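You operate a simulated robot arm through the tools that you are given. There is no shell and no other tool.

You are at the controls of a simulated robot arm. One attempt, no reset.

Task
Take the folded cream cloth and put it in the inside of the carton on the packing table. Take the blue nut driver from the top of the carpeted bench and put it on the clear spot on the carpeted bench. Take the white sleeve from the plywood board on rack 30 and leave it on the top of the packing table. Take the gold square tube and leave it on the third shelf of rack 30 from the bottom. Take the green square tube and leave it on top of the green cone shade. Take the white ring from the plywood board on rack 30 and put it on the third shelf of rack 30 from the bottom. Take the grey ring and leave it on the top of the carpeted bench. Put the black square tube on the top of the green-legged bench away on the plywood board on rack 30. Close the cup drawer. Shut the bushing drawer. Fetch the clear bag and set it on top of the cream ribbed shade. Close the bench drawer. Any order will do.

It is judged by the outcome, as a careful person would: the job done as asked, and still so three seconds after it is handed in. It fails if anything else is knocked over, pushed out of place, dropped, spilled or broken. Flat cloth is picked up by pressing the open fingertips on it (5 to 10 N) and closing them slowly along it; thin cloth reads only 2 to 8 mm in the jaws.

Robot
A 6-joint arm with a two-finger gripper on a trunk, on a base that moves. Base frame: it is fixed to the floor where the robot stands at the start and does not move with it; the origin is under the middle of the robot, x ahead of it, y to its left, z up. Lengths are in cm, angles in rad, forces in N, time in s.
It reaches about 163.7 cm from its shoulder. Its first joint turns from -2.897 to 2.897 rad. Places, roughly: bench drawer [140, -240, 70]; black square tube [-175, -50, 75]; bushing drawer [210, -190, 70]; clear bag [150, -175, 75]; clear spot on the carpeted bench [50, -230, 80]; cream ribbed shade (15x15x16 cm) [-40, -400, 90]; cup drawer [220, -190, 60]; folded cream cloth (8x10x3 cm) [50, 0, 90]; gold square tube [-175, 50, 75]; green cone shade (15x15x14 cm) [90, -230, 90]; green square tube [-175, 25, 75]; grey ring [-125, -25, 75]; inside of the carton on the packing table (19x25 c [22, 132, 84]; nut driver [50, -175, 100]; plywood board on rack 30 [-150, 90, 70]; third shelf of rack 30 [-150, 60, 130]; top of the carpeted bench [110, -200, 80]; top of the packing table [20, 140, 80]; white ring [-150, 25, 75]; white sleeve (3x3x4 cm) [-170, 40, 70]. Payload 3.43 kg.
The TCP is the grasp point between the finger pads, 2 cm short of the fingertips. In the tool frame z runs along the fingers and y along their closing line. The gripper opens to 19 cm; its body begins 24.8 cm behind the TCP.
Orientation is that of the tool frame in the base frame, as [roll, pitch, yaw] about the fixed x, y, z axes, in that order (R = Rz(yaw) Ry(pitch) Rx(roll)). With the fingers straight down and closing along the base's y, the tool's x points along the base's -x, its y along +y and its z along -z.

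Tools
- The arm moves only by the tool jog_arm. Its argument "deltas" is a list of rows, each a list of 7 numbers: the shift along the base's x, y, z in mm, then the turn, a rotation vector about the base's x, y, z in rad, then the gripper command, from -1 (shut) to 1 (fully open), values between in proportion. In form: [[dx, dy, dz, rx, ry, rz, gripper], ...]. A call has 1 to 20 rows; each row shifts and turns the commanded pose from where the row before left it. Each row takes 0.2 s and may step no farther than 5 cm and 0.15 rad from the row before; otherwise, or with a gripper value out of range, the whole call is refused. A pose out of reach is approached as far as the arm can. The call stops where the force on the tool passes 40 N (or 10 N more than at its start, if that is more) or the arm is blocked; 0.2 s more then pass. The fingers move at their own pace (about 4.5 cm/s each) and stop on an object; they squeeze with about 29 N. The grip force told is the motor's: it shows also when the fingers shut on nothing. Time passes only in rows, and 0.2 s behind the last, so rows that do not move let the fingers close. The reply holds the time, the measured pose of the TCP, the force on the tool along the base axes, the opening and the grip force, in the units named above and with some noise, with the torque about the TCP (base axes, N m) and any sound that the robot's microphone picked up.
- Cameras (640 x 400 px; columns grow to the right, rows downward): "scene" is now at [-1.57, 23.1, 125.23]; the picture's right is [0.59, -0.80, 0.00], its down [-0.75, -0.55, -0.36] and it looks along [0.29, 0.21, -0.93] (base axes); focal length 214 px, centre (320, 200). "wrist" rides on the gripper at [7, -0.8, -28.8] in the tool frame; the picture's right is [0.12, 0.99, 0.00], its down [-0.96, 0.12, -0.25] and it looks along [-0.25, 0.03, 0.97] (tool axes); focal length 261 px, centre (320, 200). There is no depth. A picture from a camera that has moved, and an enlarged one, comes with that camera's place and axes in the base frame and with its lens.
- capture(camera): a new picture of that camera. The clock stands still meanwhile.
- move_column(by): slides the trunk up (or, below 0, down) by that many cm; the arm and the scene camera ride with it, the base frame stays. It gives what a move gives, with no picture.
- drive_base(legs): drives the robot by 1 to 6 legs, each [ahead, turn to the left] in cm and rad, along the robot's own axes; the way and the turn of a leg run together, so that a leg with both is an arc; at most 150 cm and 3.142 rad a leg. The arm and the cameras ride along, it lands a little off, and it stops where it bumps. It gives what a move gives.
- pan_tilt(pan, tilt): turns the head with the scene camera to pan (to the left, within 2.705 rad either way) and tilt (down, from -0.506 to 1.204), counted from straight ahead of the robot. It gives what a move gives.
- close_up(camera, box): a new picture of the part [left, top, right, bottom] of that camera's present view, enlarged. The clock stands still meanwhile.
- job_done(): hands the job in; it is judged then, once.

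Nothing tells you exact positions but the pictures and the camera data. Unless the task says otherwise, let go and move clear before handing in.

The tools are called after ">>>" by a JSON object that holds its "fn" and its "kwargs". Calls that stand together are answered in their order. jog_arm: Moves the arm, as the interface text tells. Its arguments: {"type":"object","properties":{"deltas":{"type":"array"}},"required":["deltas"]} The other tools are called the same way: move_column (by) moves the trunk up or down; drive_base (legs) drives the base; pan_tilt (pan, tilt) turns the head that bears the scene camera; capture (camera) takes a picture; close_up (camera, box) takes an enlarged picture of a part of a camera's view; job_done () hands the job in.

At the start:

```text
time: 0.0
tcp_pos: [-50.08, 31.22, 100.01]
orientation: [3.142, 0.0, 3.141]
ft_force: [0.2, 0.2, -0.7]
torque: [-0.02, -0.01, 0.03]
opening: 19.01
finger_force: 0.0
trunk travel left (down, up): [-10.0, 14.0]
robot x, y, heading: [-0.02, 0.02, -0.0]
head pan, tilt (commanded): [0.635, 1.201]
```

scene: 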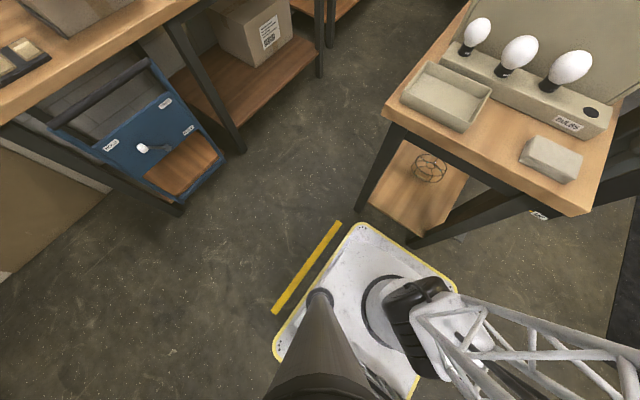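
wrist: 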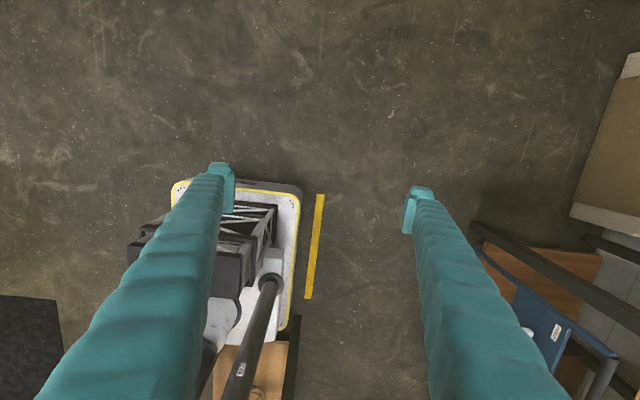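

I see the robot base, a small bench ahead-right with lamp bulbs, and a table at the left. I'll look around with the head before moving anything.

>>> {"fn": "pan_tilt", "kwargs": {"pan": 0.0, "tilt": 0.6}}

>>> {"fn": "capture", "kwargs": {"camera": "scene"}}

>>> {"fn": "pan_tilt", "kwargs": {"pan": 1.3, "tilt": 0.5}}

>>> {"fn": "capture", "kwargs": {"camera": "scene"}}

>>> {"fn": "pan_tilt", "kwargs": {"pan": 2.6, "tilt": 0.5}}

>>> {"fn": "capture", "kwargs": {"camera": "scene"}}

>>> {"fn": "pan_tilt", "kwargs": {"pan": -1.3, "tilt": 0.5}}

>>> {"fn": "capture", "kwargs": {"camera": "scene"}}

>>> {"fn": "pan_tilt", "kwargs": {"pan": -2.6, "tilt": 0.5}}

>>> {"fn": "capture", "kwargs": {"camera": "scene"}}

```text
time: 1.0
tcp_pos: [-50.05, 31.19, 99.96]
orientation: [-3.141, 0.0, -3.141]
ft_force: [0.7, -0.1, -0.2]
torque: [-0.04, -0.04, -0.02]
opening: 19.0
finger_force: 0.0
trunk travel left (down, up): [-10.0, 14.0]
robot x, y, heading: [-0.1, -0.1, 0.001]
head pan, tilt (commanded): [0.0, 0.6]
```

```text
taken
camera scene: at [2.77, 19.79, 129.68], right [0.0, -1.0, 0.0], down [-0.57, 0.0, -0.82], along [0.82, 0.0, -0.57], focal length 214 px, centre (320, 200)
```

scene: 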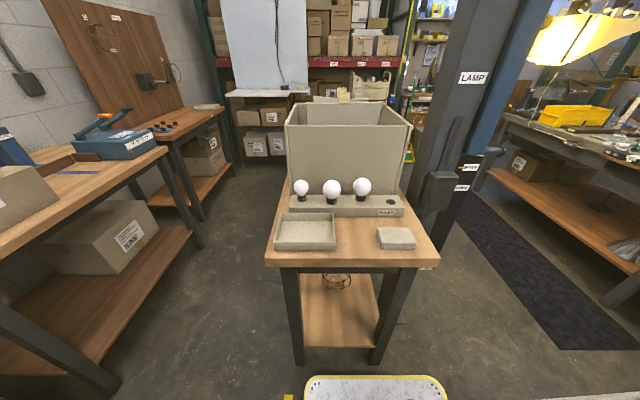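

```text
time: 2.5
tcp_pos: [-49.98, 31.11, 99.96]
orientation: [-3.141, 0.001, -3.14]
ft_force: [-0.2, -0.6, 0.2]
torque: [-0.03, -0.01, -0.01]
opening: 19.01
finger_force: 0.1
trunk travel left (down, up): [-10.0, 14.0]
robot x, y, heading: [-0.03, -0.01, -0.001]
head pan, tilt (commanded): [1.3, 0.499]
```

```text
taken
camera scene: at [-3.63, 28.55, 130.6], right [0.96, -0.27, 0.0], down [-0.13, -0.46, -0.88], along [0.24, 0.85, -0.48], focal length 214 px, centre (320, 200)
```

scene: 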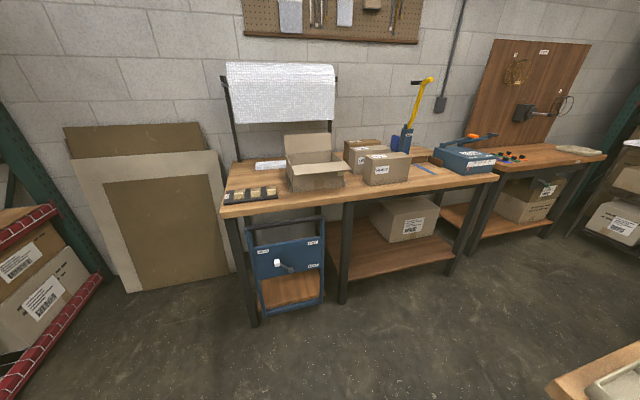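

```text
time: 4.0
tcp_pos: [-50.12, 31.13, 99.96]
orientation: [3.141, 0.0, -3.142]
ft_force: [-0.5, 0.7, -0.3]
torque: [0.02, -0.01, 0.02]
opening: 18.99
finger_force: 0.0
trunk travel left (down, up): [-10.0, 14.0]
robot x, y, heading: [-0.37, 0.06, -0.001]
head pan, tilt (commanded): [2.601, 0.499]
```

```text
taken
camera scene: at [-13.87, 24.47, 130.6], right [0.52, 0.86, 0.0], down [0.41, -0.25, -0.88], along [-0.75, 0.45, -0.48], focal length 214 px, centre (320, 200)
```

scene: 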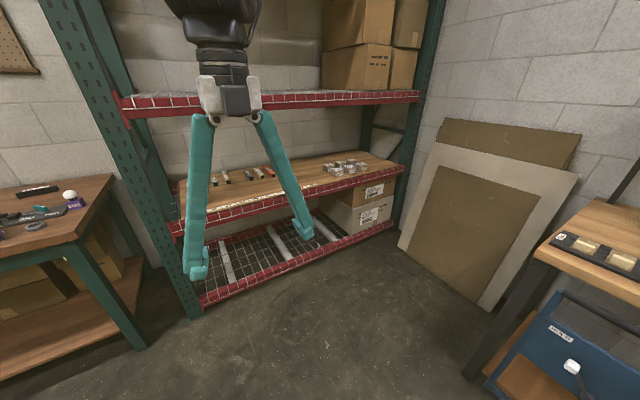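

```text
time: 7.2
tcp_pos: [-50.04, 31.18, 99.86]
orientation: [-3.141, -0.001, -3.141]
ft_force: [0.1, -1.6, -0.1]
torque: [0.01, 0.0, 0.0]
opening: 19.01
finger_force: 0.0
trunk travel left (down, up): [-10.0, 14.0]
robot x, y, heading: [-0.25, -0.11, 0.007]
head pan, tilt (commanded): [-1.3, 0.499]
```

```text
taken
camera scene: at [1.75, 15.12, 130.61], right [-0.51, -0.86, 0.0], down [-0.41, 0.24, -0.88], along [0.76, -0.45, -0.48], focal length 214 px, centre (320, 200)
```

scene: 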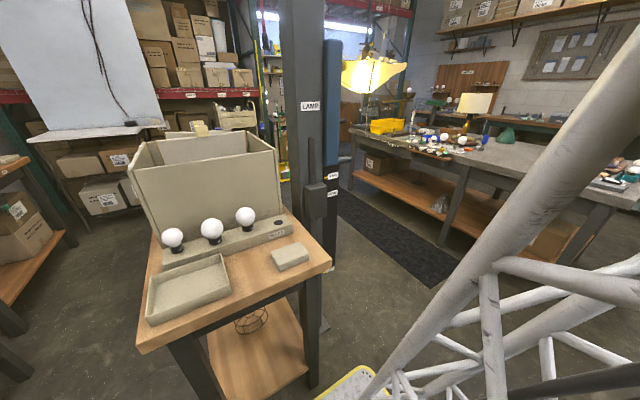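

```text
time: 8.6
tcp_pos: [-49.99, 31.18, 100.0]
orientation: [3.142, 0.001, 3.141]
ft_force: [0.4, -0.4, -0.2]
torque: [0.02, -0.02, -0.01]
opening: 18.99
finger_force: 0.1
trunk travel left (down, up): [-10.0, 14.0]
robot x, y, heading: [0.2, -0.13, -0.001]
head pan, tilt (commanded): [-2.601, 0.499]
```

```text
taken
camera scene: at [1.75, 15.12, 130.63], right [-0.51, -0.86, 0.0], down [-0.41, 0.24, -0.88], along [0.76, -0.45, -0.48], focal length 214 px, centre (320, 200)
```

scene: 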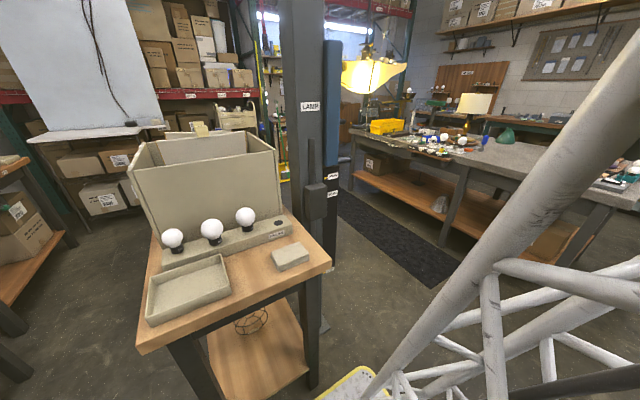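

The head seems to be blocked by the arm around pan -0.53. I'll bring it back and look at the close parts with enlargements.

>>> {"fn": "pan_tilt", "kwargs": {"pan": -0.3, "tilt": 0.3}}

>>> {"fn": "capture", "kwargs": {"camera": "scene"}}

>>> {"fn": "pan_tilt", "kwargs": {"pan": 0.6, "tilt": 0.6}}

>>> {"fn": "capture", "kwargs": {"camera": "scene"}}

>>> {"fn": "pan_tilt", "kwargs": {"pan": 2.0, "tilt": 0.5}}

>>> {"fn": "capture", "kwargs": {"camera": "scene"}}

>>> {"fn": "pan_tilt", "kwargs": {"pan": 2.7, "tilt": 0.4}}

>>> {"fn": "capture", "kwargs": {"camera": "scene"}}

>>> {"fn": "close_up", "kwargs": {"camera": "scene", "box": [0, 150, 240, 300]}}

>>> {"fn": "close_up", "kwargs": {"camera": "scene", "box": [180, 120, 420, 270]}}

```text
time: 10.8
tcp_pos: [-49.97, 31.12, 99.99]
orientation: [-3.142, 0.0, -3.14]
ft_force: [-0.7, 0.2, 0.4]
torque: [0.0, 0.01, 0.0]
opening: 18.99
finger_force: 0.1
trunk travel left (down, up): [-10.0, 14.0]
robot x, y, heading: [0.03, -0.32, 0.002]
head pan, tilt (commanded): [-0.3, 0.3]
```

```text
taken
camera scene: at [2.85, 17.02, 132.44], right [-0.3, -0.96, 0.0], down [-0.28, 0.09, -0.96], along [0.91, -0.28, -0.3], focal length 214 px, centre (320, 200)
```

scene: 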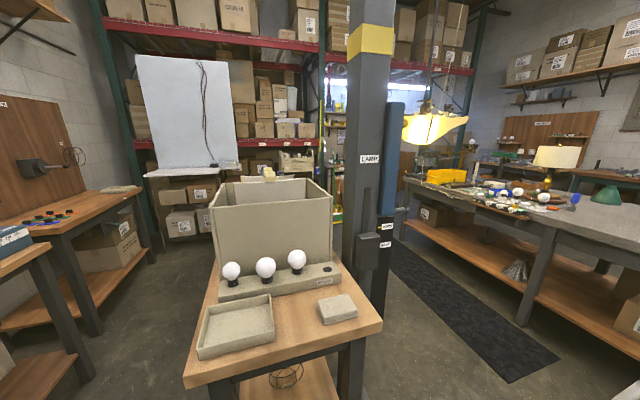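

```text
time: 12.0
tcp_pos: [-50.06, 31.16, 100.05]
orientation: [3.142, 0.001, 3.142]
ft_force: [1.5, -0.2, 0.3]
torque: [0.01, 0.0, 0.03]
opening: 18.99
finger_force: 0.1
trunk travel left (down, up): [-10.0, 14.0]
robot x, y, heading: [0.13, 0.05, 0.001]
head pan, tilt (commanded): [0.6, 0.6]
```

```text
taken
camera scene: at [1.23, 24.77, 129.69], right [0.56, -0.83, 0.0], down [-0.47, -0.32, -0.83], along [0.68, 0.47, -0.56], focal length 214 px, centre (320, 200)
```

scene: 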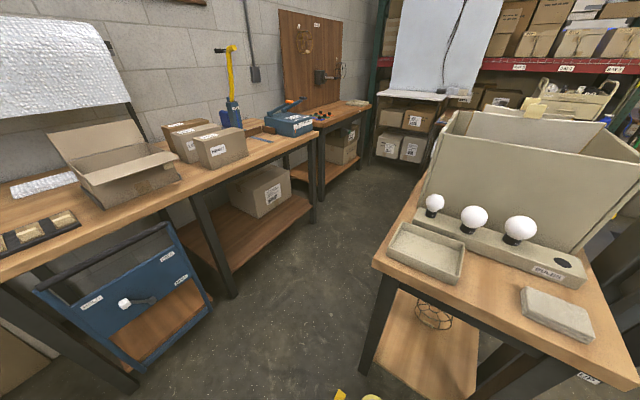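

```text
time: 13.5
tcp_pos: [-50.08, 31.16, 99.96]
orientation: [-3.14, 0.001, 3.141]
ft_force: [0.0, -0.5, 0.0]
torque: [0.0, 0.03, 0.03]
opening: 18.96
finger_force: 0.0
trunk travel left (down, up): [-10.0, 14.0]
robot x, y, heading: [-0.09, 0.01, 0.006]
head pan, tilt (commanded): [2.0, 0.499]
```

```text
taken
camera scene: at [-9.85, 28.06, 130.59], right [0.91, 0.42, 0.0], down [0.2, -0.44, -0.88], along [-0.36, 0.8, -0.48], focal length 214 px, centre (320, 200)
```

scene: 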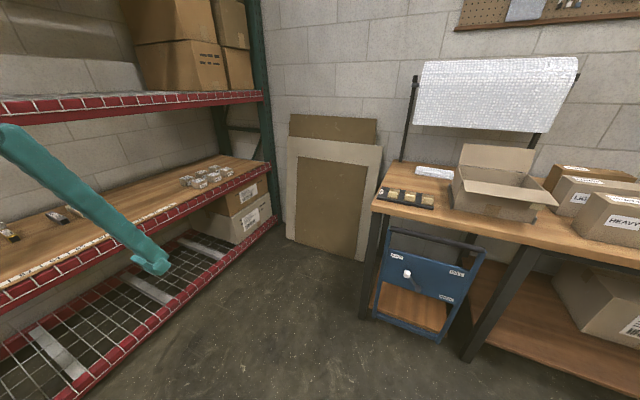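

```text
time: 14.6
tcp_pos: [-50.08, 31.1, 100.03]
orientation: [-3.141, 0.0, 3.142]
ft_force: [0.8, 0.7, 0.3]
torque: [0.01, -0.02, 0.01]
opening: 18.99
finger_force: 0.1
trunk travel left (down, up): [-10.0, 14.0]
robot x, y, heading: [-0.17, -0.02, 0.002]
head pan, tilt (commanded): [2.7, 0.4]
```

```text
taken
camera scene: at [-14.44, 23.75, 131.51], right [0.43, 0.9, 0.0], down [0.35, -0.17, -0.92], along [-0.83, 0.39, -0.39], focal length 214 px, centre (320, 200)
```

scene: 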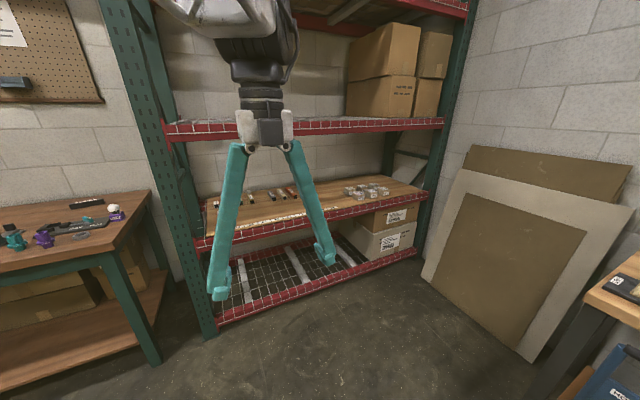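

```text
2.67 times, centred on (120, 225) of scene
camera zoom: at [-14.44, 23.75, 131.51], right [0.43, 0.9, 0.0], down [0.35, -0.17, -0.92], along [-0.83, 0.39, -0.39], focal length 572 px, centre (853, 133)
```

zoom: 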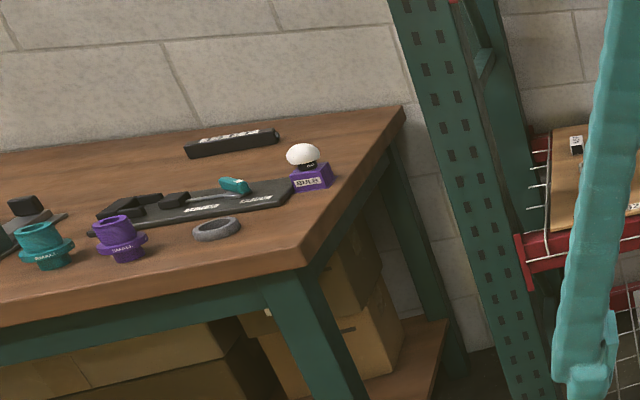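

```text
2.67 times, centred on (300, 195) of scene
camera zoom: at [-14.44, 23.75, 131.51], right [0.43, 0.9, 0.0], down [0.35, -0.17, -0.92], along [-0.83, 0.39, -0.39], focal length 572 px, centre (373, 213)
```

zoom: 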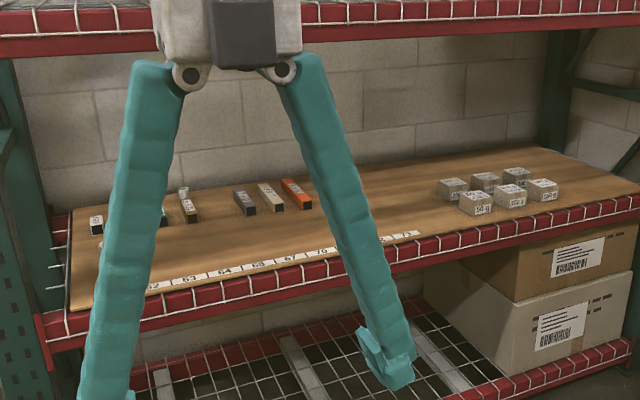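

I can see rack 30 with its plywood board of tubes/sleeves and the green-legged bench with the black square tube and grey ring. Now I check the arm's own posture and take close-ups of the packing table and the cloth table.

>>> {"fn": "pan_tilt", "kwargs": {"pan": 2.7, "tilt": 1.1}}

>>> {"fn": "capture", "kwargs": {"camera": "scene"}}

>>> {"fn": "pan_tilt", "kwargs": {"pan": 2.2, "tilt": -0.4}}

>>> {"fn": "capture", "kwargs": {"camera": "scene"}}

>>> {"fn": "pan_tilt", "kwargs": {"pan": 0.0, "tilt": 0.8}}

>>> {"fn": "close_up", "kwargs": {"camera": "scene", "box": [240, 100, 480, 250]}}

>>> {"fn": "capture", "kwargs": {"camera": "scene"}}

```text
time: 15.6
tcp_pos: [-50.08, 31.04, 99.95]
orientation: [-3.141, 0.001, -3.141]
ft_force: [-1.0, 0.2, 0.9]
torque: [-0.02, -0.03, 0.01]
opening: 19.02
finger_force: 0.0
trunk travel left (down, up): [-10.0, 14.0]
robot x, y, heading: [-0.3, 0.23, 0.006]
head pan, tilt (commanded): [2.7, 1.1]
```

```text
taken
camera scene: at [-11.78, 22.48, 125.83], right [0.43, 0.9, 0.0], down [0.81, -0.38, -0.45], along [-0.41, 0.19, -0.89], focal length 214 px, centre (320, 200)
```

scene: 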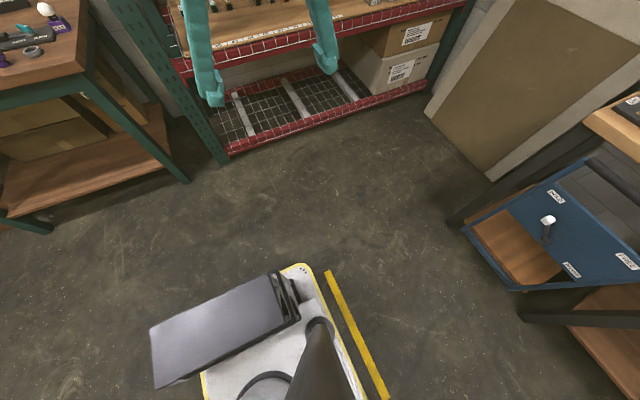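

```text
time: 17.2
tcp_pos: [-50.08, 31.07, 100.19]
orientation: [-3.141, -0.003, -3.14]
ft_force: [-0.2, 0.5, -0.3]
torque: [-0.01, 0.02, -0.01]
opening: 19.01
finger_force: 0.1
trunk travel left (down, up): [-10.0, 14.0]
robot x, y, heading: [-0.17, 0.24, 0.003]
head pan, tilt (commanded): [2.201, -0.4]
```

```text
taken
camera scene: at [-10.78, 26.44, 137.26], right [0.82, 0.58, 0.0], down [-0.14, 0.19, -0.97], along [-0.56, 0.79, 0.24], focal length 214 px, centre (320, 200)
```

scene: 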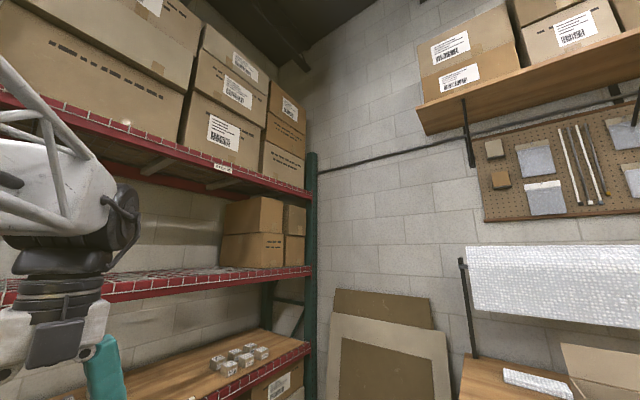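

```text
time: 19.3
tcp_pos: [-49.93, 31.13, 100.04]
orientation: [-3.141, 0.001, -3.141]
ft_force: [0.5, 0.8, -1.3]
torque: [0.02, -0.01, 0.01]
opening: 18.99
finger_force: 0.1
trunk travel left (down, up): [-10.0, 14.0]
robot x, y, heading: [-0.13, 0.27, 0.002]
head pan, tilt (commanded): [0.0, 0.799]
```

```text
2.67 times, centred on (360, 175) of scene
camera zoom: at [2.0, 19.78, 128.0], right [0.0, -1.0, 0.0], down [-0.72, 0.0, -0.7], along [0.7, 0.0, -0.72], focal length 572 px, centre (213, 267)
```

zoom: 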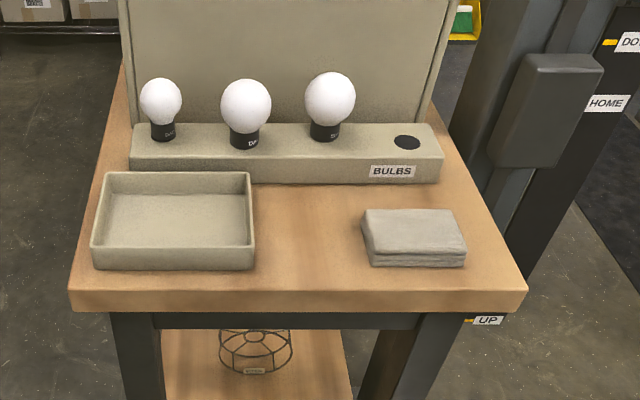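

```text
taken
camera scene: at [2.0, 19.78, 128.0], right [0.0, -1.0, 0.0], down [-0.72, 0.0, -0.7], along [0.7, 0.0, -0.72], focal length 214 px, centre (320, 200)
```

scene: 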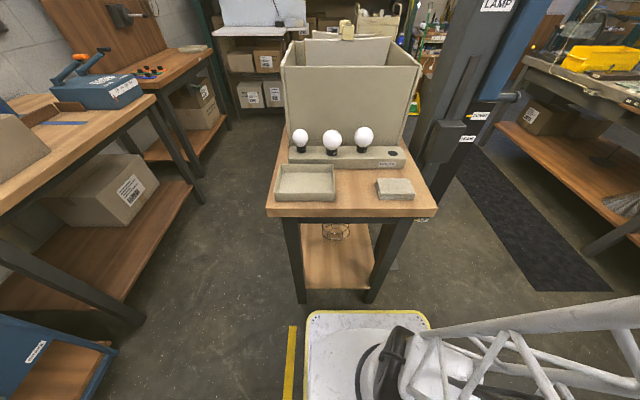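

The cloth sits about (44, 0, 88-90) on the small bench. I'll look at the arm's posture (elbow to the right side) before choosing a path round the robot.

>>> {"fn": "pan_tilt", "kwargs": {"pan": -0.45, "tilt": 0.9}}

>>> {"fn": "capture", "kwargs": {"camera": "scene"}}

>>> {"fn": "pan_tilt", "kwargs": {"pan": -0.45, "tilt": -0.3}}

>>> {"fn": "capture", "kwargs": {"camera": "scene"}}

>>> {"fn": "pan_tilt", "kwargs": {"pan": 2.7, "tilt": -0.3}}

>>> {"fn": "capture", "kwargs": {"camera": "scene"}}

```text
time: 20.2
tcp_pos: [-49.95, 31.14, 99.97]
orientation: [-3.141, 0.001, -3.141]
ft_force: [-0.8, -1.1, -0.5]
torque: [0.0, 0.01, -0.02]
opening: 19.0
finger_force: 0.1
trunk travel left (down, up): [-10.0, 14.0]
robot x, y, heading: [0.18, -0.14, -0.004]
head pan, tilt (commanded): [-0.45, 0.901]
```

```text
taken
camera scene: at [0.73, 16.5, 127.21], right [-0.43, -0.9, 0.0], down [-0.71, 0.34, -0.62], along [0.56, -0.27, -0.78], focal length 214 px, centre (320, 200)
```

scene: 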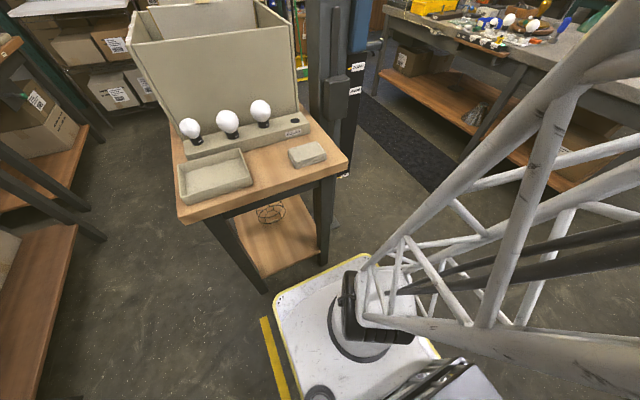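

```text
time: 21.6
tcp_pos: [-49.95, 31.14, 100.06]
orientation: [3.141, 0.001, 3.14]
ft_force: [-0.7, -0.2, 0.4]
torque: [0.0, -0.03, 0.01]
opening: 19.0
finger_force: 0.0
trunk travel left (down, up): [-10.0, 14.0]
robot x, y, heading: [0.5, 0.02, 0.0]
head pan, tilt (commanded): [-0.45, -0.3]
```

```text
taken
camera scene: at [1.01, 16.36, 137.76], right [-0.44, -0.9, 0.0], down [0.27, -0.13, -0.96], along [0.86, -0.42, 0.3], focal length 214 px, centre (320, 200)
```

scene: 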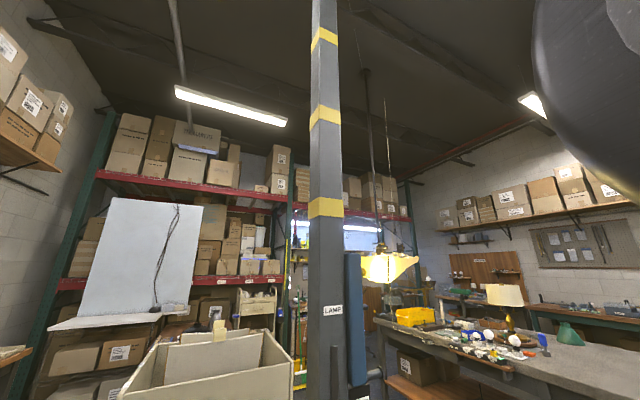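

```text
time: 24.3
tcp_pos: [-50.11, 31.13, 99.97]
orientation: [3.14, 0.0, 3.141]
ft_force: [-1.2, 0.2, -0.5]
torque: [-0.04, -0.01, -0.04]
opening: 19.0
finger_force: 0.0
trunk travel left (down, up): [-10.0, 14.0]
robot x, y, heading: [-0.17, -0.16, -0.002]
head pan, tilt (commanded): [2.7, -0.3]
```

```text
taken
camera scene: at [1.64, 18.15, 137.72], right [-0.21, -0.98, 0.0], down [0.29, -0.06, -0.96], along [0.94, -0.2, 0.29], focal length 214 px, centre (320, 200)
```

scene: 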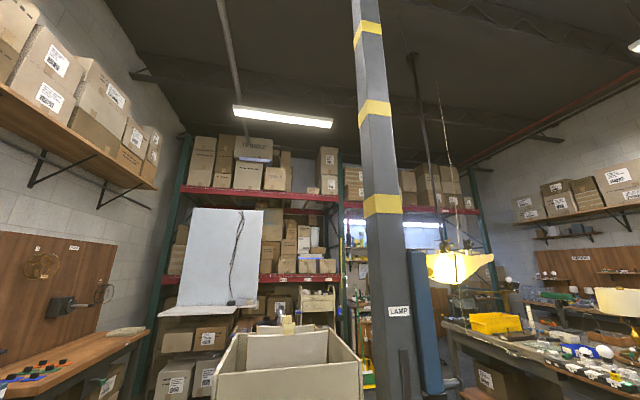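

The head stopped short on its way back to pan 2.7, so something is holding it. I'll try moving it in smaller steps and see where it goes.

>>> {"fn": "pan_tilt", "kwargs": {"pan": 0.3, "tilt": 0.3}}

>>> {"fn": "capture", "kwargs": {"camera": "scene"}}

>>> {"fn": "pan_tilt", "kwargs": {"pan": 1.5, "tilt": -0.3}}

>>> {"fn": "pan_tilt", "kwargs": {"pan": 2.7, "tilt": -0.3}}

>>> {"fn": "capture", "kwargs": {"camera": "scene"}}

>>> {"fn": "capture", "kwargs": {"camera": "wrist"}}

```text
time: 26.5
tcp_pos: [-50.12, 31.12, 99.83]
orientation: [-3.141, -0.001, -3.141]
ft_force: [0.4, 0.0, 0.5]
torque: [0.0, 0.0, 0.01]
opening: 19.0
finger_force: 0.0
trunk travel left (down, up): [-10.0, 14.0]
robot x, y, heading: [0.24, -0.08, -0.002]
head pan, tilt (commanded): [0.3, 0.3]
```

```text
taken
camera scene: at [2.84, 22.55, 132.45], right [0.3, -0.96, 0.0], down [-0.28, -0.09, -0.96], along [0.91, 0.28, -0.29], focal length 214 px, centre (320, 200)
```

scene: 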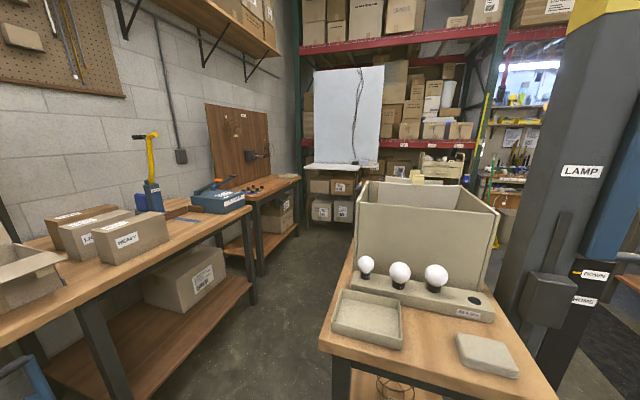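

```text
time: 27.9
tcp_pos: [-50.11, 31.1, 99.94]
orientation: [-3.141, -0.001, 3.14]
ft_force: [0.2, 0.4, -0.1]
torque: [0.02, -0.02, 0.02]
opening: 18.98
finger_force: 0.1
trunk travel left (down, up): [-10.0, 14.0]
robot x, y, heading: [-0.18, 0.02, -0.0]
head pan, tilt (commanded): [1.499, -0.3]
```

```text
time: 29.3
tcp_pos: [-50.0, 31.12, 99.89]
orientation: [3.141, -0.001, 3.141]
ft_force: [0.3, 0.7, 0.1]
torque: [0.04, 0.01, -0.03]
opening: 18.99
finger_force: 0.1
trunk travel left (down, up): [-10.0, 14.0]
robot x, y, heading: [-0.07, 0.16, 0.003]
head pan, tilt (commanded): [2.7, -0.3]
```

```text
taken
camera scene: at [-13.17, 23.15, 137.76], right [0.43, 0.9, 0.0], down [-0.27, 0.13, -0.96], along [-0.86, 0.41, 0.3], focal length 214 px, centre (320, 200)
```

scene: 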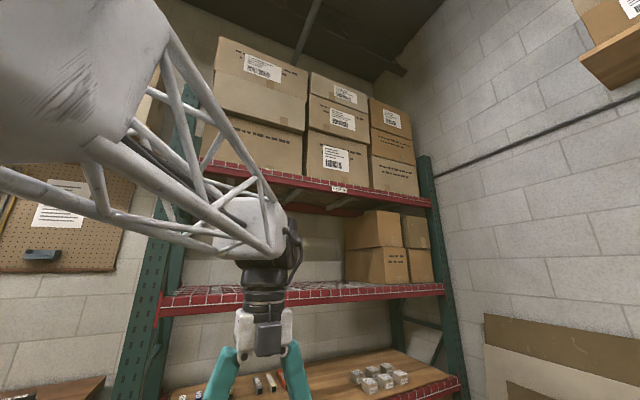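

```text
taken
camera wrist: at [-57.22, 30.23, 128.65], right [-0.12, 0.99, 0.0], down [0.96, 0.12, 0.25], along [0.25, 0.03, -0.97], focal length 261 px, centre (320, 200)
```

wrist: 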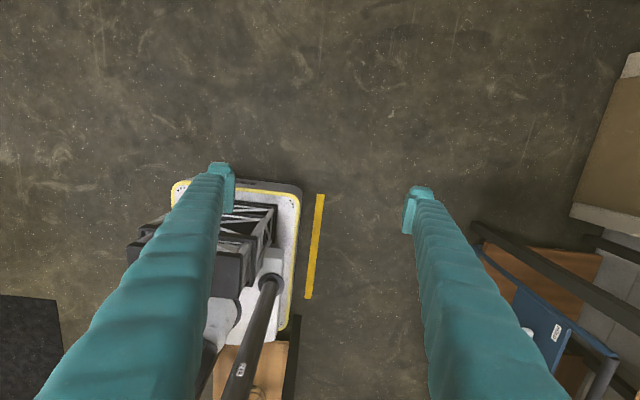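

The arm is elbow-up with an offset shoulder, pointing to the rear. I'll test swinging the gripper through the rear toward the robot's right, keeping it well clear of everything.

>>> {"fn": "jog_arm", "kwargs": {"deltas": [[0, -50, 0, 0, 0, 0, 1], [0, -50, 0, 0, 0, 0, 1], [0, -50, 0, 0, 0, 0, 1], [0, -50, 0, 0, 0, 0, 1], [0, -50, 0, 0, 0, 0, 1], [0, -50, 0, 0, 0, 0, 1]]}}

>>> {"fn": "capture", "kwargs": {"camera": "wrist"}}

>>> {"fn": "capture", "kwargs": {"camera": "scene"}}

```text
time: 30.7
tcp_pos: [-48.06, 15.47, 99.95]
orientation: [-3.137, -0.001, 3.141]
ft_force: [-0.4, 0.3, 0.1]
torque: [0.02, -0.02, -0.02]
opening: 18.99
finger_force: 0.0
out of reach, approached as far as the arm can: row 4, 5, 6
trunk travel left (down, up): [-10.0, 14.0]
robot x, y, heading: [-0.3, 0.14, 0.001]
head pan, tilt (commanded): [2.7, -0.3]
```

```text
taken
camera wrist: at [-55.16, 14.64, 128.65], right [-0.12, 0.99, 0.0], down [0.96, 0.12, 0.25], along [0.24, 0.03, -0.97], focal length 261 px, centre (320, 200)
```

wrist: 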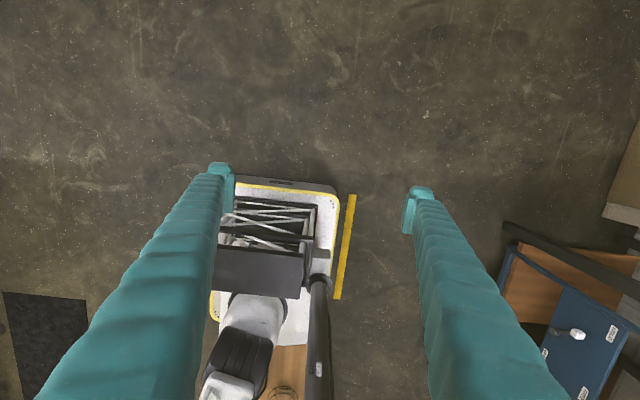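

```text
taken
camera scene: at [-13.17, 23.13, 137.76], right [0.43, 0.9, 0.0], down [-0.27, 0.13, -0.96], along [-0.86, 0.41, 0.3], focal length 214 px, centre (320, 200)
```

scene: 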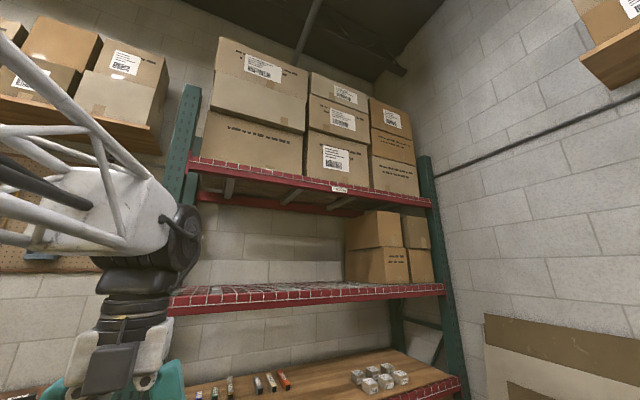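

The first joint's limit is toward the rear, so the arm has to swing round the robot's left side. I'll raise the gripper and go round by the left in free air, checking the reply.

>>> {"fn": "pan_tilt", "kwargs": {"pan": 1.2, "tilt": 0.0}}

>>> {"fn": "jog_arm", "kwargs": {"deltas": [[-10, 40, 20, 0, 0, 0, 1], [0, 40, 30, 0, 0, 0, 1], [0, 40, 30, 0, 0, 0, 1], [10, 40, 30, 0, 0, 0, 1], [20, 40, 30, 0, 0, 0, 1], [30, 40, 20, 0, 0, 0, 1], [30, 40, 20, 0, 0, 0, 1], [30, 40, 20, 0, 0, 0, 1]]}}

>>> {"fn": "capture", "kwargs": {"camera": "scene"}}

>>> {"fn": "capture", "kwargs": {"camera": "wrist"}}

```text
time: 32.3
tcp_pos: [-48.04, 15.37, 99.92]
orientation: [-3.137, -0.002, -3.141]
ft_force: [0.4, -0.1, 0.3]
torque: [0.03, 0.0, -0.01]
opening: 18.98
finger_force: 0.1
trunk travel left (down, up): [-10.0, 14.0]
robot x, y, heading: [-0.34, -0.11, 0.005]
head pan, tilt (commanded): [1.201, 0.0]
```

```text
refused: row 4 steps farther than a row can; nothing moved
```

```text
taken
camera scene: at [-2.82, 28.17, 135.21], right [0.93, -0.36, 0.0], down [0.0, 0.0, -1.0], along [0.36, 0.93, 0.0], focal length 214 px, centre (320, 200)
```

scene: 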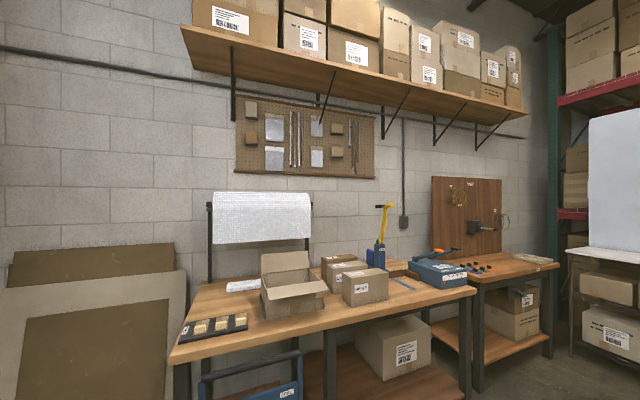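

```text
taken
camera wrist: at [-55.16, 14.65, 128.65], right [-0.12, 0.99, 0.0], down [0.96, 0.12, 0.25], along [0.24, 0.02, -0.97], focal length 261 px, centre (320, 200)
```

wrist: 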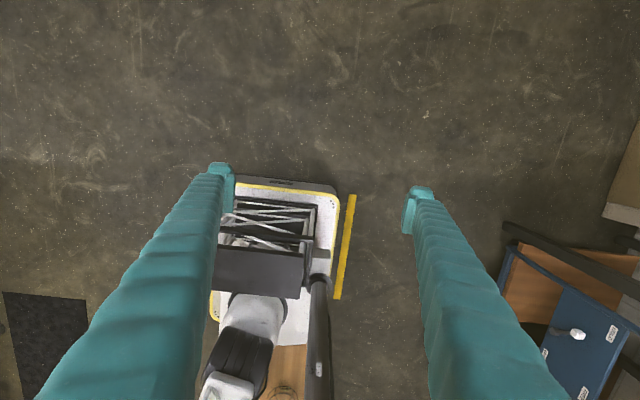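

I'll keep each step under 5 cm and swing round the left side.

>>> {"fn": "jog_arm", "kwargs": {"deltas": [[-5, 35, 20, 0, 0, 0, 1], [0, 35, 30, 0, 0, 0, 1], [0, 35, 30, 0, 0, 0, 1], [10, 35, 30, 0, 0, 0, 1], [20, 35, 25, 0, 0, 0, 1], [30, 30, 20, 0, 0, 0, 1], [30, 30, 20, 0, 0, 0, 1], [30, 30, 20, 0, 0, 0, 1]]}}

>>> {"fn": "capture", "kwargs": {"camera": "scene"}}

>>> {"fn": "capture", "kwargs": {"camera": "wrist"}}

```text
time: 34.1
tcp_pos: [-36.67, 41.85, 119.33]
orientation: [3.141, 0.001, -3.14]
ft_force: [-0.1, -0.1, 1.1]
torque: [0.1, -0.07, -0.02]
opening: 19.02
finger_force: 0.1
trunk travel left (down, up): [-10.0, 14.0]
robot x, y, heading: [0.16, 0.11, -0.001]
head pan, tilt (commanded): [1.201, 0.0]
```

```text
taken
camera scene: at [-2.45, 28.23, 134.16], right [0.92, -0.4, 0.0], down [-0.05, -0.11, -0.99], along [0.39, 0.91, -0.12], focal length 214 px, centre (320, 200)
```

scene: 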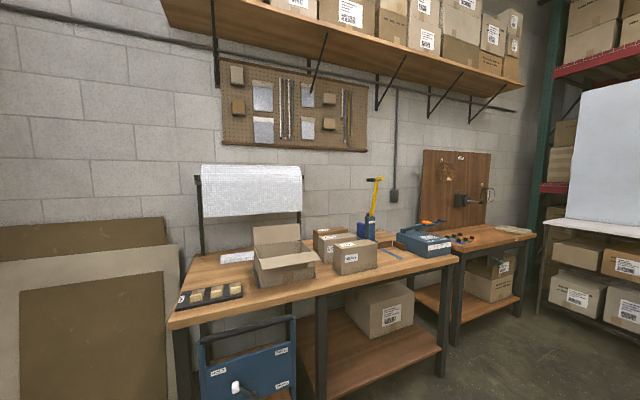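

```text
taken
camera wrist: at [-43.89, 40.82, 148.11], right [-0.12, 0.99, 0.0], down [0.96, 0.12, 0.25], along [0.25, 0.03, -0.97], focal length 261 px, centre (320, 200)
```

wrist: 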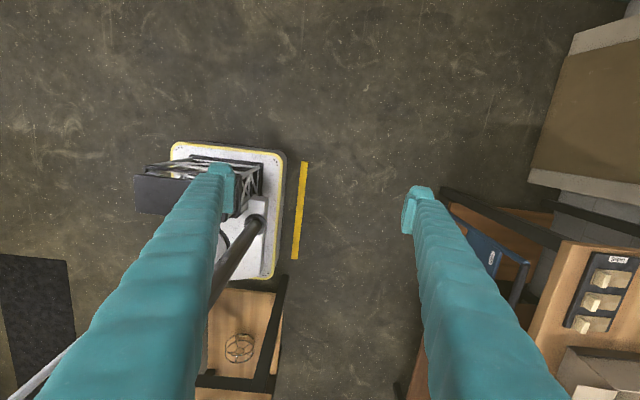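

The arm nudged the head (its tilt shifted), so the forearm is low over the mast. I'll back off a bit, raise the gripper higher, then continue.

>>> {"fn": "jog_arm", "kwargs": {"deltas": [[-20, -10, 40, 0, 0, 0, 1], [-10, 0, 45, 0, 0, 0, 1], [0, 0, 48, 0, 0, 0, 1], [0, 0, 48, 0, 0, 0, 1], [0, 0, 48, 0, 0, 0, 1], [0, 0, 48, 0, 0, 0, 1], [0, 0, 48, 0, 0, 0, 1]]}}

>>> {"fn": "pan_tilt", "kwargs": {"pan": 2.2, "tilt": 0.0}}

>>> {"fn": "capture", "kwargs": {"camera": "scene"}}

```text
time: 35.7
tcp_pos: [-37.65, 39.32, 126.9]
orientation: [3.137, -0.007, -3.141]
ft_force: [0.7, -0.2, 0.2]
torque: [0.01, 0.06, -0.02]
opening: 19.02
finger_force: 0.0
out of reach, approached as far as the arm can: row 2, 3, 4, 5, 6, 7
trunk travel left (down, up): [-10.0, 14.0]
robot x, y, heading: [0.23, 0.46, -0.0]
head pan, tilt (commanded): [1.201, 0.0]
```

```text
time: 37.0
tcp_pos: [-37.57, 39.22, 127.14]
orientation: [3.135, -0.006, 3.142]
ft_force: [0.3, -0.1, -0.1]
torque: [-0.01, 0.02, -0.06]
opening: 19.03
finger_force: 0.0
trunk travel left (down, up): [-10.0, 14.0]
robot x, y, heading: [0.11, 0.46, 0.002]
head pan, tilt (commanded): [2.201, 0.0]
```

```text
taken
camera scene: at [-10.75, 27.83, 131.88], right [0.86, 0.5, 0.0], down [0.18, -0.3, -0.94], along [-0.47, 0.81, -0.35], focal length 214 px, centre (320, 200)
```

scene: 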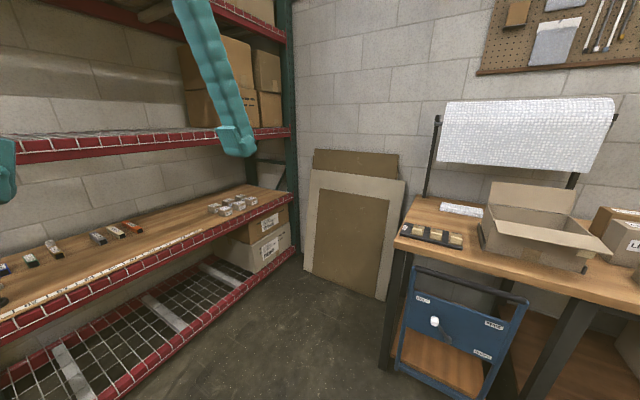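

The arm is strongly folded near the body and touching the head. I'll extend it outward over the open floor to the rear-left and check how the arm looks there.

>>> {"fn": "jog_arm", "kwargs": {"deltas": [[-30, 20, -10, 0, 0, 0, 1], [-35, 25, -10, 0, 0, 0, 1], [-35, 25, 0, 0, 0, 0, 1], [-35, 30, 0, 0, 0, 0, 1], [-35, 30, 0, 0, 0, 0, 1], [-35, 30, 0, 0, 0, 0, 1], [-35, 30, 0, 0, 0, 0, 1]]}}

>>> {"fn": "pan_tilt", "kwargs": {"pan": 2.2, "tilt": 0.2}}

>>> {"fn": "capture", "kwargs": {"camera": "scene"}}

>>> {"fn": "capture", "kwargs": {"camera": "wrist"}}

```text
time: 37.9
tcp_pos: [-40.91, 39.98, 134.41]
orientation: [3.026, -0.135, -3.129]
ft_force: [-0.9, 0.7, -0.4]
torque: [-0.1, -0.05, 0.03]
opening: 18.99
finger_force: 0.0
out of reach, approached as far as the arm can: row 3, 4
trunk travel left (down, up): [-10.0, 14.0]
robot x, y, heading: [0.31, 0.03, 0.001]
head pan, tilt (commanded): [2.201, 0.0]
stopped in row 4: the arm was blocked; the commanded pose is now the measured one
```

```text
time: 38.6
tcp_pos: [-40.89, 40.18, 134.34]
orientation: [3.027, -0.132, -3.131]
ft_force: [-0.3, 0.3, 0.1]
torque: [0.02, 0.0, -0.01]
opening: 19.0
finger_force: 0.1
trunk travel left (down, up): [-10.0, 14.0]
robot x, y, heading: [-0.15, 0.15, -0.002]
head pan, tilt (commanded): [2.201, 0.201]
```

```text
taken
camera scene: at [-10.82, 27.82, 132.8], right [0.86, 0.51, 0.0], down [0.13, -0.22, -0.97], along [-0.49, 0.83, -0.26], focal length 214 px, centre (320, 200)
```

scene: 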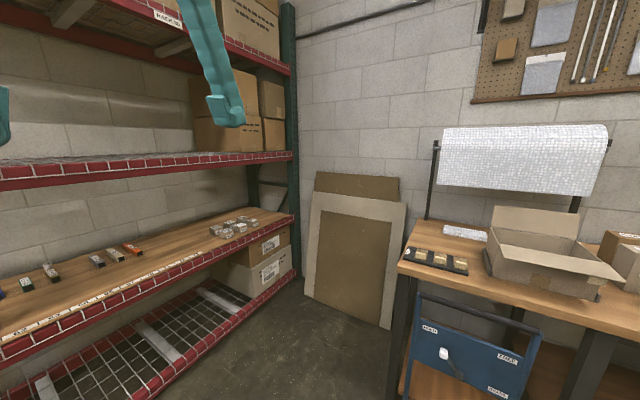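

```text
taken
camera wrist: at [-44.08, 35.85, 163.48], right [-0.11, 0.99, 0.13], down [0.99, 0.1, 0.13], along [0.11, 0.14, -0.98], focal length 261 px, centre (320, 200)
```

wrist: 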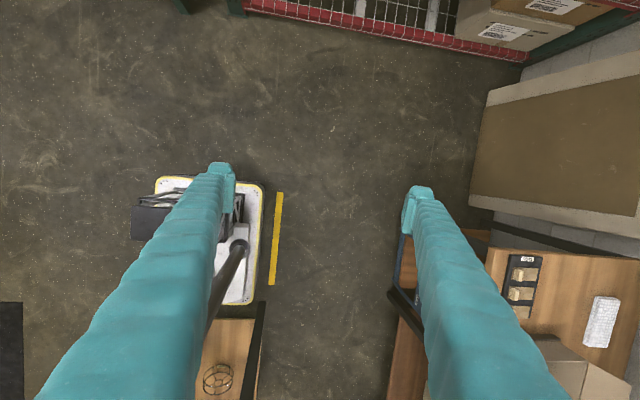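

The arm got wedged against the head when I moved it. I'll retrace toward the starting pose, straightening the tool, and see whether the head frees itself.

>>> {"fn": "jog_arm", "kwargs": {"deltas": [[-15, -15, -40, -0.04, -0.044, 0, 1], [-15, -15, -40, -0.04, -0.044, 0, 1], [-15, -15, -40, -0.035, -0.044, -0.01, 1], [-15, -15, -40, 0, 0, 0, 1]]}}

>>> {"fn": "pan_tilt", "kwargs": {"pan": 2.2, "tilt": 0.0}}

>>> {"fn": "capture", "kwargs": {"camera": "scene"}}

```text
time: 39.6
tcp_pos: [-47.05, 34.26, 118.1]
orientation: [-3.139, 0.003, 3.133]
ft_force: [0.4, 0.0, 0.0]
torque: [-0.04, 0.04, 0.01]
opening: 19.02
finger_force: 0.1
trunk travel left (down, up): [-10.0, 14.0]
robot x, y, heading: [0.55, -0.24, -0.001]
head pan, tilt (commanded): [2.201, 0.201]
```

```text
time: 40.3
tcp_pos: [-47.04, 34.29, 118.12]
orientation: [-3.141, 0.001, 3.136]
ft_force: [0.7, -0.4, 0.0]
torque: [-0.01, 0.03, 0.0]
opening: 19.01
finger_force: 0.1
trunk travel left (down, up): [-10.0, 14.0]
robot x, y, heading: [-0.12, 0.18, 0.0]
head pan, tilt (commanded): [2.201, 0.0]
```

```text
taken
camera scene: at [-11.3, 27.25, 134.72], right [0.82, 0.57, 0.0], down [0.03, -0.04, -1.0], along [-0.57, 0.82, -0.05], focal length 214 px, centre (320, 200)
```

scene: 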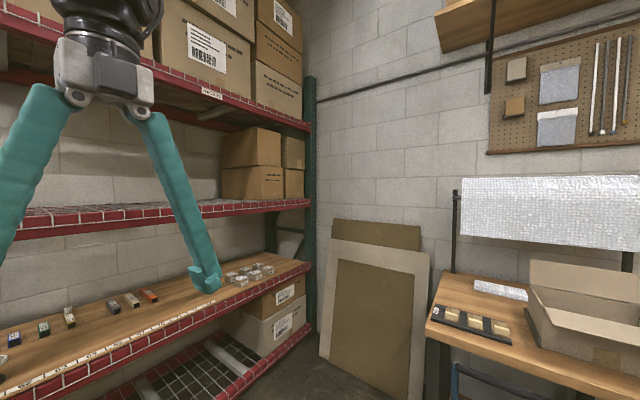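

The arm is free again and moving as commanded. I'll lower a bit and extend rearward over the open floor to learn the arm's freedom there.

>>> {"fn": "jog_arm", "kwargs": {"deltas": [[-20, 0, -40, 0, 0, 0, 1], [-20, 0, -40, 0, 0, 0, 1], [-20, 0, -40, 0, 0, 0, 1], [-40, 5, 0, 0, 0, 0, 1], [-40, 5, 0, 0, 0, 0, 1], [-40, 5, 0, 0, 0, 0, 1], [-40, 5, 0, 0, 0, 0, 1], [-40, 5, 0, 0, 0, 0, 1]]}}

>>> {"fn": "pan_tilt", "kwargs": {"pan": 2.5, "tilt": 0.0}}

>>> {"fn": "capture", "kwargs": {"camera": "scene"}}

>>> {"fn": "capture", "kwargs": {"camera": "wrist"}}

```text
time: 42.1
tcp_pos: [-73.13, 36.66, 106.24]
orientation: [-3.139, 0.001, 3.134]
ft_force: [0.8, -0.2, 0.9]
torque: [0.04, 0.19, -0.01]
opening: 19.0
finger_force: 0.0
trunk travel left (down, up): [-10.0, 14.0]
robot x, y, heading: [-0.34, 0.05, -0.001]
head pan, tilt (commanded): [2.201, 0.0]
```

```text
time: 42.9
tcp_pos: [-73.06, 36.72, 106.07]
orientation: [-3.14, -0.001, 3.135]
ft_force: [0.5, -1.1, -0.8]
torque: [-0.02, -0.01, 0.01]
opening: 19.0
finger_force: 0.0
trunk travel left (down, up): [-10.0, 14.0]
robot x, y, heading: [0.2, -0.2, 0.001]
head pan, tilt (commanded): [2.499, 0.0]
```

```text
taken
camera scene: at [-13.27, 25.19, 135.21], right [0.6, 0.8, 0.0], down [0.0, 0.0, -1.0], along [-0.8, 0.6, 0.0], focal length 214 px, centre (320, 200)
```

scene: 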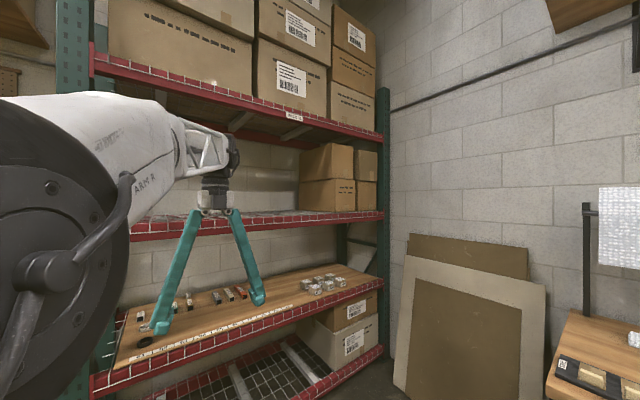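

```text
taken
camera wrist: at [-80.16, 35.91, 134.82], right [-0.11, 0.99, 0.0], down [0.96, 0.11, 0.25], along [0.25, 0.03, -0.97], focal length 261 px, centre (320, 200)
```

wrist: 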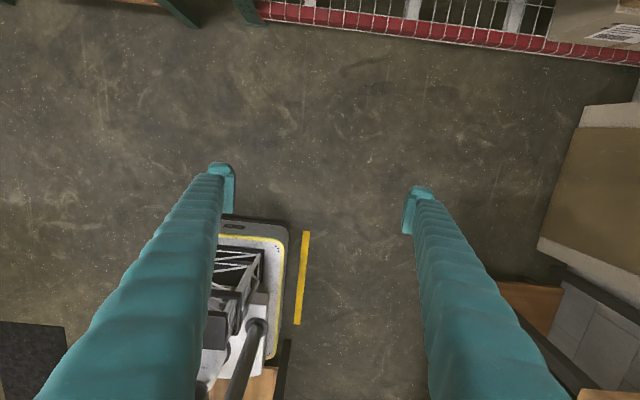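

Now the arm is extended to the rear-left and free. I'll try looking to the right with the head again, since the upper arm has moved away from that side.

>>> {"fn": "pan_tilt", "kwargs": {"pan": -0.6, "tilt": 0.3}}

>>> {"fn": "pan_tilt", "kwargs": {"pan": -1.2, "tilt": 0.3}}

>>> {"fn": "capture", "kwargs": {"camera": "scene"}}

>>> {"fn": "pan_tilt", "kwargs": {"pan": -2.0, "tilt": 0.3}}

>>> {"fn": "capture", "kwargs": {"camera": "scene"}}

>>> {"fn": "pan_tilt", "kwargs": {"pan": -2.7, "tilt": 0.3}}

>>> {"fn": "capture", "kwargs": {"camera": "scene"}}

```text
time: 45.6
tcp_pos: [-72.92, 36.72, 106.13]
orientation: [-3.14, -0.002, 3.134]
ft_force: [-0.7, -0.3, -0.2]
torque: [0.01, -0.02, -0.03]
opening: 18.99
finger_force: 0.0
trunk travel left (down, up): [-10.0, 14.0]
robot x, y, heading: [0.17, 0.05, 0.003]
head pan, tilt (commanded): [-0.6, 0.3]
```

```text
time: 46.6
tcp_pos: [-72.98, 36.66, 106.16]
orientation: [-3.139, -0.001, 3.135]
ft_force: [0.6, -0.5, 0.3]
torque: [-0.02, 0.01, -0.01]
opening: 19.04
finger_force: 0.0
trunk travel left (down, up): [-10.0, 14.0]
robot x, y, heading: [-0.13, 0.12, -0.0]
head pan, tilt (commanded): [-1.201, 0.3]
```

```text
taken
camera scene: at [-2.68, 11.09, 132.44], right [-0.93, -0.36, 0.0], down [-0.11, 0.28, -0.96], along [0.35, -0.89, -0.3], focal length 214 px, centre (320, 200)
```

scene: 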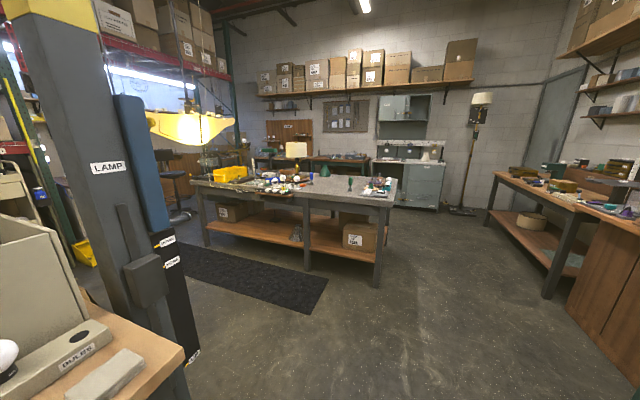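

```text
time: 47.7
tcp_pos: [-73.07, 36.74, 106.06]
orientation: [-3.141, -0.001, 3.133]
ft_force: [-0.3, 0.2, 1.3]
torque: [0.0, 0.0, -0.02]
opening: 19.0
finger_force: 0.0
trunk travel left (down, up): [-10.0, 14.0]
robot x, y, heading: [0.04, -0.05, -0.004]
head pan, tilt (commanded): [-2.0, 0.3]
```

```text
taken
camera scene: at [-9.95, 11.3, 132.44], right [-0.91, 0.42, 0.0], down [0.12, 0.27, -0.96], along [-0.4, -0.87, -0.3], focal length 214 px, centre (320, 200)
```

scene: 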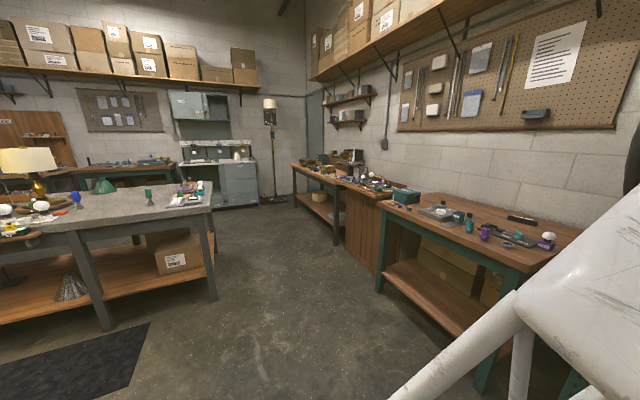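

```text
time: 48.8
tcp_pos: [-72.93, 36.73, 106.01]
orientation: [-3.14, 0.0, 3.134]
ft_force: [-0.5, -0.4, 0.4]
torque: [0.02, -0.03, -0.03]
opening: 19.03
finger_force: 0.0
trunk travel left (down, up): [-10.0, 14.0]
robot x, y, heading: [-0.02, 0.3, -0.0]
head pan, tilt (commanded): [-2.7, 0.3]
```

```text
taken
camera scene: at [-14.5, 15.79, 132.44], right [-0.43, 0.9, 0.0], down [0.27, 0.13, -0.96], along [-0.86, -0.41, -0.3], focal length 214 px, centre (320, 200)
```

scene: 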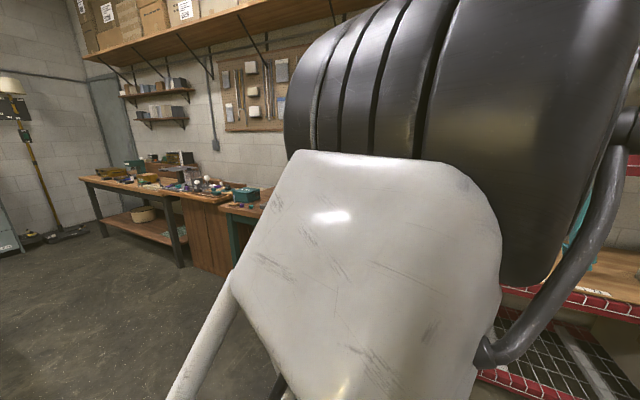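

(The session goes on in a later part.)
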